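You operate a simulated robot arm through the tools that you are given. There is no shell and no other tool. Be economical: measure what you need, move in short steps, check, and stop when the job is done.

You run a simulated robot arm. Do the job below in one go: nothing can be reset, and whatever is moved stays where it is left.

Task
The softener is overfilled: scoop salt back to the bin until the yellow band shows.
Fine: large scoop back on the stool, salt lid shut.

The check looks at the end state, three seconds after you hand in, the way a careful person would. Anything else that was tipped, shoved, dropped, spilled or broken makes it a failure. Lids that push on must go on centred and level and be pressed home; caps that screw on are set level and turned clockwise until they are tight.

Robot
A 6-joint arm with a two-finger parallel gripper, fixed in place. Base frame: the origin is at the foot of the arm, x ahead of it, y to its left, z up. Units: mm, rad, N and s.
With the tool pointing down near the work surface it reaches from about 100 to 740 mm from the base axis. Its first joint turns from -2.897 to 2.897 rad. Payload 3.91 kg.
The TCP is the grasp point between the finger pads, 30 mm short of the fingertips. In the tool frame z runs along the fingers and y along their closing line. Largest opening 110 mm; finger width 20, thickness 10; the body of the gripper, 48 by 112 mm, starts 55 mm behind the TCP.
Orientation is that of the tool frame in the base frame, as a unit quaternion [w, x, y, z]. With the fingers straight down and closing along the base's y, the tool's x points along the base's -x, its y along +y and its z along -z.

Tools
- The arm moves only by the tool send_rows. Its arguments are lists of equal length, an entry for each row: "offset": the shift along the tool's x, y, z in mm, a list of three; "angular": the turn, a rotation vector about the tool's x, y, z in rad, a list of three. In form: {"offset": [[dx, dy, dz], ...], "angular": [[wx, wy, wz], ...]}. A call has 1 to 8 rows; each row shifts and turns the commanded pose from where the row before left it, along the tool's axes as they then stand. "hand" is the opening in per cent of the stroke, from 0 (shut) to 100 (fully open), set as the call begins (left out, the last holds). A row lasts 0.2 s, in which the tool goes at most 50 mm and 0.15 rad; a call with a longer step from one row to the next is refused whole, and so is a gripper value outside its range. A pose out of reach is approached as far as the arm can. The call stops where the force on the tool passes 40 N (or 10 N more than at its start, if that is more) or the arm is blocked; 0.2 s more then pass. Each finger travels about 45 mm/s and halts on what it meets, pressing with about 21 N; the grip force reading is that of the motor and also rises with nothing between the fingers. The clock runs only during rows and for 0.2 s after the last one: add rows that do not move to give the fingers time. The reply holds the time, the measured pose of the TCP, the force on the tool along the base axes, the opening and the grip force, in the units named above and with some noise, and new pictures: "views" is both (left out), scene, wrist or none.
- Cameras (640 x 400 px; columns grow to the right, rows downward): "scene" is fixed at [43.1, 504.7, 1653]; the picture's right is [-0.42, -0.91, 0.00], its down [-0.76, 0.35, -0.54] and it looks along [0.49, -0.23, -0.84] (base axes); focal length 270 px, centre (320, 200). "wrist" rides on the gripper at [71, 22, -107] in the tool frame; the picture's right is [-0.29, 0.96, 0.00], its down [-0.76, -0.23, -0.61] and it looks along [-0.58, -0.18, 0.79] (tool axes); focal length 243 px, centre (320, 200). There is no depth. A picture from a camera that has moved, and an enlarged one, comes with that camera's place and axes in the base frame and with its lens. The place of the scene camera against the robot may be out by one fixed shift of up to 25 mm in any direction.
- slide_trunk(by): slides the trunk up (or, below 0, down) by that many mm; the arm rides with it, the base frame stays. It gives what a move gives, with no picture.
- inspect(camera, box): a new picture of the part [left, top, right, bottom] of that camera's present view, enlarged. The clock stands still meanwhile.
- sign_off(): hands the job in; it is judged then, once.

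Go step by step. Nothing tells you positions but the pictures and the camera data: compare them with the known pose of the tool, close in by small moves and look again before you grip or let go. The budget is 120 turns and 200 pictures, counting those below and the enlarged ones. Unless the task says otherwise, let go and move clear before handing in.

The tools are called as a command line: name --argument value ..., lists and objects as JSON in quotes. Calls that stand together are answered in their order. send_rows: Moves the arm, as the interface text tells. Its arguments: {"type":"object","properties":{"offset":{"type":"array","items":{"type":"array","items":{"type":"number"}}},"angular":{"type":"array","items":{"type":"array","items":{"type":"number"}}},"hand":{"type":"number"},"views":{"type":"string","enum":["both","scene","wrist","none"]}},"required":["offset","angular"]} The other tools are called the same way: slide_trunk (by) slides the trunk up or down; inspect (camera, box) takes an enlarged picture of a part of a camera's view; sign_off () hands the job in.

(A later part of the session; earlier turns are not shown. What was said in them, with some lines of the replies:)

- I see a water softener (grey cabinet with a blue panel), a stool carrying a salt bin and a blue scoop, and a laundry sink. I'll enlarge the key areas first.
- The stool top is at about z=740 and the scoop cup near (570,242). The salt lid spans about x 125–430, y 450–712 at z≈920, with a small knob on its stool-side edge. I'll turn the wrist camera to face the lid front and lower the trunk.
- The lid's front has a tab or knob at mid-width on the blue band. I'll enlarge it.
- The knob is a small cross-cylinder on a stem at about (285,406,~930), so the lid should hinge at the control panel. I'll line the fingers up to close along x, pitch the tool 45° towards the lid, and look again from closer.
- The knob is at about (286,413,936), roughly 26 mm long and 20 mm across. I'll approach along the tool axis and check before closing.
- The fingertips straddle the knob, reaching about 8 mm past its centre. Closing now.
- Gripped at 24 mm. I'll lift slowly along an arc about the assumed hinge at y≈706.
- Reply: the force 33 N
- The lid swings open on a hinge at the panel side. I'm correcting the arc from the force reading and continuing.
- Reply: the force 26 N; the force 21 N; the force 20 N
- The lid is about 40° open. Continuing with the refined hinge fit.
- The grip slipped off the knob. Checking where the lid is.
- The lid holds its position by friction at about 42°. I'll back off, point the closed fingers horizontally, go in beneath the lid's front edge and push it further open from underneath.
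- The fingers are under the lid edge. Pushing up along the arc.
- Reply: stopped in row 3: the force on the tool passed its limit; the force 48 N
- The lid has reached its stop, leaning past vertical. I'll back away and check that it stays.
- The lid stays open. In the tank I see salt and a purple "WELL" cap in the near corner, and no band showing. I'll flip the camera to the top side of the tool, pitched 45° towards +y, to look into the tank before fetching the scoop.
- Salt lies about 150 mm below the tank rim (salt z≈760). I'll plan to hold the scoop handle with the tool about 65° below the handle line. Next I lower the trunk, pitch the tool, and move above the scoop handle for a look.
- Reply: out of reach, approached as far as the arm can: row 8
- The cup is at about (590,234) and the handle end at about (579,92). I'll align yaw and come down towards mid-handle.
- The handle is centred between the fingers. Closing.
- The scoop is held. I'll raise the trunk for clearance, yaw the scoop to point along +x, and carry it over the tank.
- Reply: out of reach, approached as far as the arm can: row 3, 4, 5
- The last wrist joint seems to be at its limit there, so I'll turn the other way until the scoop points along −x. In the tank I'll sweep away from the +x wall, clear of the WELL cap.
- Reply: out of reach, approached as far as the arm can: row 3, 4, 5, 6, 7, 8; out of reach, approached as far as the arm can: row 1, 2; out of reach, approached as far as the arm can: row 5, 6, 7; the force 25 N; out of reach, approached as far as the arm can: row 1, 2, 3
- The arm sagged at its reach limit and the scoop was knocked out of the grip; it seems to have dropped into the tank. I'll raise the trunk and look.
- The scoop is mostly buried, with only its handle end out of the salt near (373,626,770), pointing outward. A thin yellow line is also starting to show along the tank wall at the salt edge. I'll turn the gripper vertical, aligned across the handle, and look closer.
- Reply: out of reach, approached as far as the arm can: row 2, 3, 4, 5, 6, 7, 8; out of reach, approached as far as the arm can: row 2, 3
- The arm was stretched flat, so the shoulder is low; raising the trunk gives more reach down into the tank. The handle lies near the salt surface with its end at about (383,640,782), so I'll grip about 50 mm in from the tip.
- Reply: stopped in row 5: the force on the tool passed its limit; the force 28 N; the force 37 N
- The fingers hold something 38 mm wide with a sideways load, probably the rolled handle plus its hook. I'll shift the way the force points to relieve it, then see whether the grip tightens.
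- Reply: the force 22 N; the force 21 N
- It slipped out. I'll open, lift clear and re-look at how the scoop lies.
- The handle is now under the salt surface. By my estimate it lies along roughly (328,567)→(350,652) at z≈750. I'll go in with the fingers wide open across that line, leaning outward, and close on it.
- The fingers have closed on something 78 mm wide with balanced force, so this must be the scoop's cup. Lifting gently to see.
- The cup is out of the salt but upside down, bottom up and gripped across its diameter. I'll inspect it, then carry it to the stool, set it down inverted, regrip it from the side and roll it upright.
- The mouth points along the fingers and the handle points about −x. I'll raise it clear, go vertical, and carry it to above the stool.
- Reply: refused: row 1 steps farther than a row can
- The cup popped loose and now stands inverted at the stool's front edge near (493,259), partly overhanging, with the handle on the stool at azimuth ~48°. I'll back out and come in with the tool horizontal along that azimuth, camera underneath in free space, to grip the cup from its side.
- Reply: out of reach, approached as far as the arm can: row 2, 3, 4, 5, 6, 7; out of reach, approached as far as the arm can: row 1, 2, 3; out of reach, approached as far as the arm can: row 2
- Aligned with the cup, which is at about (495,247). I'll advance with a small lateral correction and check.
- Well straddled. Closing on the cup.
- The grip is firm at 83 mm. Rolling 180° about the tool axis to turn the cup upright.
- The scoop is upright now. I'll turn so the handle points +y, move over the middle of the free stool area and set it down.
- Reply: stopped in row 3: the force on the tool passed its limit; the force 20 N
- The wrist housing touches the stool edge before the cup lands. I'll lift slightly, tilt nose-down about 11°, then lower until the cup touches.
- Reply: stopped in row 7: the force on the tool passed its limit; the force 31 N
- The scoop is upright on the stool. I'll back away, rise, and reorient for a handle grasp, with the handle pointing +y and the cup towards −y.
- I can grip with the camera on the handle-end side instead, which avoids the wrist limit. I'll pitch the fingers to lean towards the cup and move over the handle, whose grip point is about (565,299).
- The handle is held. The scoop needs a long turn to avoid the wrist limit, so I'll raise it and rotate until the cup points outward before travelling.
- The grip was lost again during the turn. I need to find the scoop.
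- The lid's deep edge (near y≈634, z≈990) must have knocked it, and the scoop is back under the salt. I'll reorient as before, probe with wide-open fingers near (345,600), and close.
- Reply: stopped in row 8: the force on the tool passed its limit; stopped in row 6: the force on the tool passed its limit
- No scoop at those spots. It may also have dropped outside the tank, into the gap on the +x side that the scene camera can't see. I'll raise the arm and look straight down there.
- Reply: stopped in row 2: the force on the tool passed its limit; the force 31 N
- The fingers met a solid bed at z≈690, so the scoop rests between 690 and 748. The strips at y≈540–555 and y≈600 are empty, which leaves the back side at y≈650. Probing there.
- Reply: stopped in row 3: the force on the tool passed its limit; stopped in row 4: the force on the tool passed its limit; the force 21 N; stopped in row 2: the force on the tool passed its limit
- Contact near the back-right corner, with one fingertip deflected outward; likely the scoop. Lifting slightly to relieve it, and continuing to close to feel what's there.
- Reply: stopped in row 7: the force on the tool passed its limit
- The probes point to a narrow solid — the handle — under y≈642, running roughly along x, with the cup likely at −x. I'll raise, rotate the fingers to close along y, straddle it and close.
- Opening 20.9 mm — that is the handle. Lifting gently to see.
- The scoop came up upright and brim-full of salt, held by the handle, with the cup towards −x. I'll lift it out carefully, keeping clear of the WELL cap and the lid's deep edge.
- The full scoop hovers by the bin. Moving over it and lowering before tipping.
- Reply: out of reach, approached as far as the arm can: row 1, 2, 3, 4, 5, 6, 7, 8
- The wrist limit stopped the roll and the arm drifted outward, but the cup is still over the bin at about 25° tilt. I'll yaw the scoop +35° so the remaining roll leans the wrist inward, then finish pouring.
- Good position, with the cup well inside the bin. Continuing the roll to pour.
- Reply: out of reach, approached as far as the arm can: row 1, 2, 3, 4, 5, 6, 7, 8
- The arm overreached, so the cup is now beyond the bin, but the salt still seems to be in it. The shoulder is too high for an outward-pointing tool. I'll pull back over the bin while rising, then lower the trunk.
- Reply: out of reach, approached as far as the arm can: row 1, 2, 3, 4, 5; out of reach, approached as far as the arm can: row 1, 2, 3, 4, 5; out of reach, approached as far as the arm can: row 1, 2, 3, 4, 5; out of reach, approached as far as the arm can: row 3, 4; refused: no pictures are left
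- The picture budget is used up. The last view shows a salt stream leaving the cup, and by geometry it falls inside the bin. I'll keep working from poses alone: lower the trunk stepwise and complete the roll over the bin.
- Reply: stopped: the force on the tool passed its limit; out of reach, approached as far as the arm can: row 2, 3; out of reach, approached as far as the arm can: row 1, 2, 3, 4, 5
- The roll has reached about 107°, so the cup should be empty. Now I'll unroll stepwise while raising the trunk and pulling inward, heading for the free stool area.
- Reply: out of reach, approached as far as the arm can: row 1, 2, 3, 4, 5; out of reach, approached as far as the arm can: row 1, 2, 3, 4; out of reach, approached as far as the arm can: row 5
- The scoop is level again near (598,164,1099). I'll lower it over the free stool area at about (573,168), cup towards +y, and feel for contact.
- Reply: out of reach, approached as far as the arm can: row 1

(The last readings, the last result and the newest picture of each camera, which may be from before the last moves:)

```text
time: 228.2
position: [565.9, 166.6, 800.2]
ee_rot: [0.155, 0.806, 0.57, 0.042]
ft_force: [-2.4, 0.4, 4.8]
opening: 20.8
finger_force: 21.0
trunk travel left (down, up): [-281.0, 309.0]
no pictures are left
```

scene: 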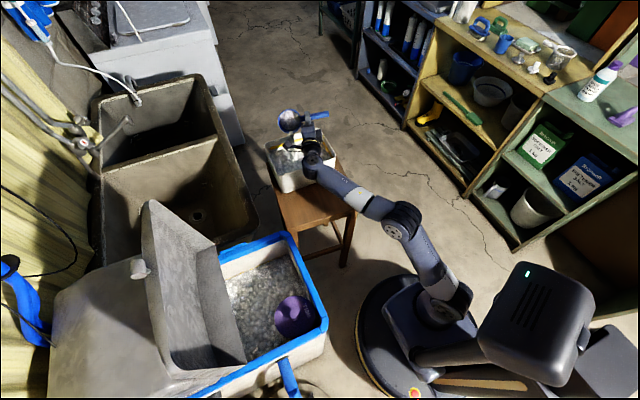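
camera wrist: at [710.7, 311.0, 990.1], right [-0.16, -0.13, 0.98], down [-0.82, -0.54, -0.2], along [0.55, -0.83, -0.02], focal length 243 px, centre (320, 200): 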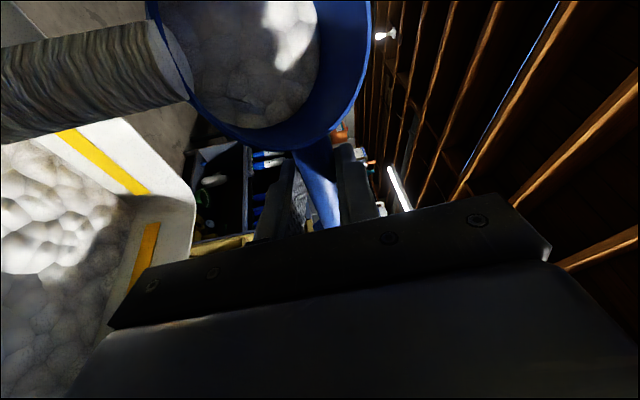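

Contact at z≈800 matches the original resting height, so the scoop stands on the stool. Releasing and withdrawing along the finger axis.

send_rows --offset '[[0, 0, 0], [0, 0, 0], [0, 0, 0], [0, 0, 0]]' --angular '[[0, 0, 0], [0, 0, 0], [0, 0, 0], [0, 0, 0]]' --hand 42 --views "none"

send_rows --offset '[[0, 0, -15], [0, 0, -25], [0, 0, -40], [0, 0, -45]]' --angular '[[0, 0, 0], [0, 0, 0], [0, 0, 0], [0, 0, 0]]' --views "none"

slide_trunk --by 200

```text
time: 229.2
position: [564.7, 167.4, 799.5]
ee_rot: [0.154, 0.807, 0.569, 0.042]
ft_force: [0.3, -0.3, -0.1]
opening: 46.4
finger_force: 0.1
trunk travel left (down, up): [-281.0, 309.0]
no pictures are left
```

```text
time: 230.2
position: [533.0, 190.4, 917.7]
ee_rot: [0.154, 0.807, 0.568, 0.04]
ft_force: [0.7, -0.2, -0.2]
opening: 46.1
finger_force: 0.0
trunk travel left (down, up): [-281.0, 309.0]
no pictures are left
```

```text
time: 232.3
position: [534.0, 190.1, 1116.1]
ee_rot: [0.155, 0.806, 0.569, 0.042]
ft_force: [0.4, -0.5, 0.1]
opening: 46.3
finger_force: 0.0
trunk travel left (down, up): [-481.0, 109.0]
```

The scoop is placed. Now the lid: by my hinge fit the knob is at about (285,681,1283), held by friction. I'll reorient to the 45° pose, raise the trunk, and move to a stand-off in front of the knob.

send_rows --offset '[[0, 0, 0], [0, 0, 0], [0, 0, 0], [0, 0, 0], [0, 0, 0], [0, 0, 0], [0, 0, 0], [0, 0, 0]]' --angular '[[0.0501, 0.1172, -0.0278], [0.0501, 0.1172, -0.0278], [0.0501, 0.1172, -0.0278], [0.0501, 0.1172, -0.0278], [0.0501, 0.1172, -0.0278], [0.0501, 0.1172, -0.0278], [0.0501, 0.1172, -0.0278], [0.0501, 0.1172, -0.0278]]' --hand 60 --views "none"

slide_trunk --by 105

send_rows --offset '[[35.3, -22.6, 16.8], [35.3, -22.6, 16.8], [35.3, -22.6, 16.8], [35.3, -22.6, 16.8], [35.3, -22.6, 16.8], [35.3, -22.6, 16.8]]' --angular '[[0, 0, 0], [0, 0, 0], [0, 0, 0], [0, 0, 0], [0, 0, 0], [0, 0, 0]]' --views "none"

```text
time: 234.2
position: [535.0, 191.7, 1115.9]
ee_rot: [-0.272, 0.649, 0.656, 0.273]
ft_force: [-0.1, 0.4, 0.4]
opening: 65.9
finger_force: 0.2
trunk travel left (down, up): [-481.0, 109.0]
no pictures are left
```

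```text
time: 235.5
position: [534.6, 192.1, 1221.0]
ee_rot: [-0.271, 0.65, 0.655, 0.273]
ft_force: [0.1, -0.6, -0.6]
opening: 66.1
finger_force: 0.0
trunk travel left (down, up): [-586.0, 4.0]
```

```text
time: 236.9
position: [399.0, 411.5, 1298.9]
ee_rot: [-0.27, 0.65, 0.655, 0.273]
ft_force: [-0.4, 0.3, -0.3]
opening: 66.1
finger_force: 0.1
trunk travel left (down, up): [-586.0, 4.0]
no pictures are left
```

send_rows --offset '[[35.8, -22.8, 16], [35.8, -22.8, 16], [35.8, -22.8, 16], [35.8, -22.8, 16], [35.8, -22.8, 16]]' --angular '[[0, 0, 0], [0, 0, 0], [0, 0, 0], [0, 0, 0], [0, 0, 0]]' --views "none"

send_rows --offset '[[0, 0, 35], [0, 0, 35], [0, 0, 15], [0, 0, 8], [0, 0, 6]]' --angular '[[0, 0, 0], [0, 0, 0], [0, 0, 0], [0, 0, 0], [0, 0, 0]]' --views "none"

```text
time: 238.1
position: [282.3, 599.1, 1371.4]
ee_rot: [-0.271, 0.65, 0.656, 0.272]
ft_force: [-0.2, -0.3, 0.3]
opening: 66.1
finger_force: 0.0
trunk travel left (down, up): [-586.0, 4.0]
no pictures are left
```

```text
time: 239.3
position: [281.4, 663.7, 1301.4]
ee_rot: [-0.272, 0.649, 0.656, 0.272]
ft_force: [-0.7, 0.5, -0.2]
opening: 65.9
finger_force: 0.1
trunk travel left (down, up): [-586.0, 4.0]
no pictures are left
```

send_rows --offset '[[0, 0, 0], [0, 0, 0], [0, 0, 0], [0, 0, 0], [0, 0, 0]]' --angular '[[0, 0, 0], [0, 0, 0], [0, 0, 0], [0, 0, 0], [0, 0, 0]]' --hand 0 --views "none"

```text
time: 240.5
position: [285.4, 662.2, 1302.0]
ee_rot: [-0.271, 0.65, 0.655, 0.273]
ft_force: [16.0, 2.2, 1.1]
opening: 23.6
finger_force: 45.3
trunk travel left (down, up): [-586.0, 4.0]
no pictures are left
```

The knob is gripped at 23.6 mm, but only near the fingertips. I'll open briefly, centre x, advance 7 mm, and re-grip for a better hold.

send_rows --offset '[[0, 2, 0], [0, 2, 0], [0, 0, 0], [0, 0, 4], [0, 0, 3]]' --angular '[[0, 0, 0], [0, 0, 0], [0, 0, 0], [0, 0, 0], [0, 0, 0]]' --hand 40 --views "none"

send_rows --offset '[[0, 0, 0], [0, 0, 0], [0, 0, 0], [0, 0, 0]]' --angular '[[0, 0, 0], [0, 0, 0], [0, 0, 0], [0, 0, 0]]' --hand 0 --views "none"

```text
time: 241.7
position: [286.8, 667.9, 1297.2]
ee_rot: [-0.272, 0.649, 0.656, 0.272]
ft_force: [-0.4, -0.4, -0.4]
opening: 43.9
finger_force: 0.1
trunk travel left (down, up): [-586.0, 4.0]
no pictures are left
```

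```text
time: 242.7
position: [285.9, 667.8, 1296.0]
ee_rot: [-0.27, 0.651, 0.655, 0.272]
ft_force: [-3.4, 0.1, -0.4]
opening: 23.8
finger_force: 45.3
trunk travel left (down, up): [-586.0, 4.0]
no pictures are left
```

Well gripped. Following the fitted arc downward in steps.

send_rows --offset '[[-14.5, 0, -9.1], [-14.6, 0, -9.1], [-15.4, 0, -7.5], [-15.5, 0, -7.6]]' --angular '[[0, 0, 0], [0, 0, 0], [0, 0, 0], [0, 0, 0]]' --views "none"

send_rows --offset '[[-16.1, 0, -6], [-16.1, 0, -5.9], [-16.6, 0, -4.3], [-16.7, 0, -4.3]]' --angular '[[0, 0, 0], [0, 0, 0], [0, 0, 0], [0, 0, 0]]' --views "none"

```text
time: 243.7
position: [284.9, 599.6, 1281.4]
ee_rot: [-0.272, 0.649, 0.655, 0.275]
ft_force: [-4.1, -2.9, 26.9]
opening: 24.0
finger_force: 44.5
trunk travel left (down, up): [-586.0, 4.0]
no pictures are left
```

```text
time: 244.7
position: [284.9, 537.6, 1249.5]
ee_rot: [-0.272, 0.648, 0.656, 0.275]
ft_force: [-6.4, -12.3, 32.3]
opening: 24.0
finger_force: 45.1
trunk travel left (down, up): [-586.0, 4.0]
no pictures are left
```

send_rows --offset '[[-15.4, 0, -5], [-15.4, 0, -5.1], [-15.7, 0, -0.9], [-15.8, 0, -0.9], [-15.7, 0, 0.7], [-15.8, 0, 0.7]]' --angular '[[0, 0, 0], [0, 0, 0], [0, 0, 0], [0, 0, 0], [0, 0, 0], [0, 0, 0]]' --views "none"

```text
time: 246.1
position: [284.6, 462.1, 1187.2]
ee_rot: [-0.271, 0.649, 0.656, 0.275]
ft_force: [-12.4, -21.5, 26.4]
opening: 23.8
finger_force: 45.8
trunk travel left (down, up): [-586.0, 4.0]
no pictures are left
```

send_rows --offset '[[-16.2, 0, 0.1], [-16.3, 0, 0.2], [-15.2, 0, 3.8], [-15.3, 0, 3.8], [-14.8, 0, 5], [-14.9, 0, 5]]' --angular '[[0, 0, 0], [0, 0, 0], [0, 0, 0], [0, 0, 0], [0, 0, 0], [0, 0, 0]]' --views "none"

```text
time: 247.5
position: [285.3, 411.8, 1106.8]
ee_rot: [-0.27, 0.649, 0.657, 0.272]
ft_force: [-18.4, -31.6, 15.7]
opening: 23.1
finger_force: 45.1
trunk travel left (down, up): [-586.0, 4.0]
no pictures are left
5 turns are left
```

send_rows --offset '[[-15.7, 0, 5.1], [-15.7, 0, 5.1], [-13.5, 0, 7.9], [-13.6, 0, 7.9], [-12.7, 0, 9.2], [-12.8, 0, 9.2]]' --angular '[[0, 0, 0], [0, 0, 0], [0, 0, 0], [0, 0, 0], [0, 0, 0], [0, 0, 0]]' --views "none"

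send_rows --offset '[[-11.7, 0, 10.4], [-11.7, 0, 10.5], [-10.7, 0, 10.4], [-10.7, 0, 10.5], [-2, 0, 2], [-2, 0, 2]]' --angular '[[0, 0, 0], [0, 0, 0], [0, 0, 0], [0, 0, 0], [0, 0, 0], [0, 0, 0]]' --views "none"

```text
time: 248.9
position: [283.7, 389.2, 1016.1]
ee_rot: [-0.271, 0.648, 0.657, 0.272]
ft_force: [-22.2, 8.2, 2.1]
opening: 23.7
finger_force: 44.9
trunk travel left (down, up): [-586.0, 4.0]
no pictures are left
```

```text
time: 250.3
position: [290.5, 385.0, 947.8]
ee_rot: [-0.271, 0.65, 0.657, 0.271]
ft_force: [-0.5, 0.3, -0.5]
opening: 0.1
finger_force: 37.7
trunk travel left (down, up): [-586.0, 4.0]
no pictures are left
4 turns are left
```

The grip slipped in the last centimetres. I'll back off, go over the lid near its front edge and press it down with closed fingers.

send_rows --offset '[[0, 0, -45], [0, 0, -45], [28.3, 0, -28.3], [28.3, 0, -28.3], [28.3, 0, -28.3]]' --angular '[[0, 0, 0], [0, 0, 0], [0, 0, 0], [0, 0, 0], [0, 0, 0]]' --views "none"

send_rows --offset '[[26.5, -10, 26.5], [26.5, -10, 26.5], [26.5, -10, 26.5], [26.5, -10, 26.5]]' --angular '[[0, 0, 0], [0, 0, 0], [0, 0, 0], [0, 0, 0]]' --views "none"

send_rows --offset '[[-14, 0, 14], [-14, 0, 14], [-14, 0, 14], [-14, 0, 14], [-14, 0, 14], [-14, 0, 14], [-10, 0, 10], [-7, 0, 7]]' --angular '[[0, 0, 0], [0, 0, 0], [0, 0, 0], [0, 0, 0], [0, 0, 0], [0, 0, 0], [0, 0, 0], [0, 0, 0]]' --views "none"

send_rows --offset '[[-4, 0, 4], [-4, 0, 4], [-4, 0, 4], [-4, 0, 4], [-4, 0, 4], [-4, 0, 4], [-4, 0, 4], [-4, 0, 4]]' --angular '[[0, 0, 0], [0, 0, 0], [0, 0, 0], [0, 0, 0], [0, 0, 0], [0, 0, 0], [0, 0, 0], [0, 0, 0]]' --views "none"

```text
time: 251.5
position: [288.4, 321.0, 1133.2]
ee_rot: [-0.271, 0.649, 0.657, 0.272]
ft_force: [-0.9, 0.4, -0.5]
opening: 0.0
finger_force: 37.6
trunk travel left (down, up): [-586.0, 4.0]
no pictures are left
```

```text
time: 252.5
position: [246.4, 472.4, 1133.7]
ee_rot: [-0.272, 0.649, 0.656, 0.272]
ft_force: [-0.4, 0.1, 0.4]
opening: 0.0
finger_force: 37.4
trunk travel left (down, up): [-586.0, 4.0]
no pictures are left
```

```text
time: 254.3
position: [248.8, 470.1, 992.8]
ee_rot: [-0.272, 0.649, 0.656, 0.273]
ft_force: [0.6, -2.1, 10.2]
opening: 0.0
finger_force: 37.6
trunk travel left (down, up): [-586.0, 4.0]
no pictures are left
```

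```text
time: 254.8
position: [251.4, 472.1, 993.0]
ee_rot: [-0.274, 0.647, 0.655, 0.279]
ft_force: [-1.9, -11.6, 22.9]
opening: 0.0
finger_force: 38.3
trunk travel left (down, up): [-586.0, 4.0]
stopped in row 2: the force on the tool passed its limit (the readings are from after the stop); the commanded pose is now the measured one
no pictures are left
3 turns are left
```

The lid stands firm at its closed height (top about 965) under a 40 N press, so it's shut. Retreating clear.

send_rows --offset '[[21, 0, -21], [30, 0, -30], [30, 0, -30], [0, 0, -40], [0, 0, -40]]' --angular '[[0, 0, 0], [0, 0, 0], [0, 0, 0], [0, 0, 0], [0, 0, 0]]' --hand 50 --views "none"

```text
time: 255.9
position: [250.0, 412.3, 1159.1]
ee_rot: [-0.274, 0.648, 0.655, 0.277]
ft_force: [-1.0, 0.1, 0.3]
opening: 54.7
finger_force: 0.1
trunk travel left (down, up): [-586.0, 4.0]
no pictures are left
2 turns are left
```

The arm is clear, so I'm handing the job in.

sign_off

```text
The job is handed in.
```

I handed the job in, but I can't confirm it passes: pictures ran out partway through the pour, so the last steps went by pose and force readings alone.

- **Salt level:** I moved one scoop of salt from the softener to the bin. When last seen, the yellow band showed only as a thin line (by my estimate about 4 mm), and I had no way to check whether that is enough.
- **Possible spill:** The arm overreached during the pour and carried the tilted, full scoop past the far side of the bin. Some salt may have fallen on the floor there.
- **Bin:** Something touched the arm once near the bin while I was lowering the trunk, so the bin may have shifted slightly.
- **Scoop:** It was knocked into the salt twice and recovered. It is back on the stool, and contact came at its original resting height.
- **Lid:** It is shut as far as I can tell. The grip slipped off the knob on the last stretch, so I pressed the lid down from above. It held firm at about 40 N, at roughly its closed height.
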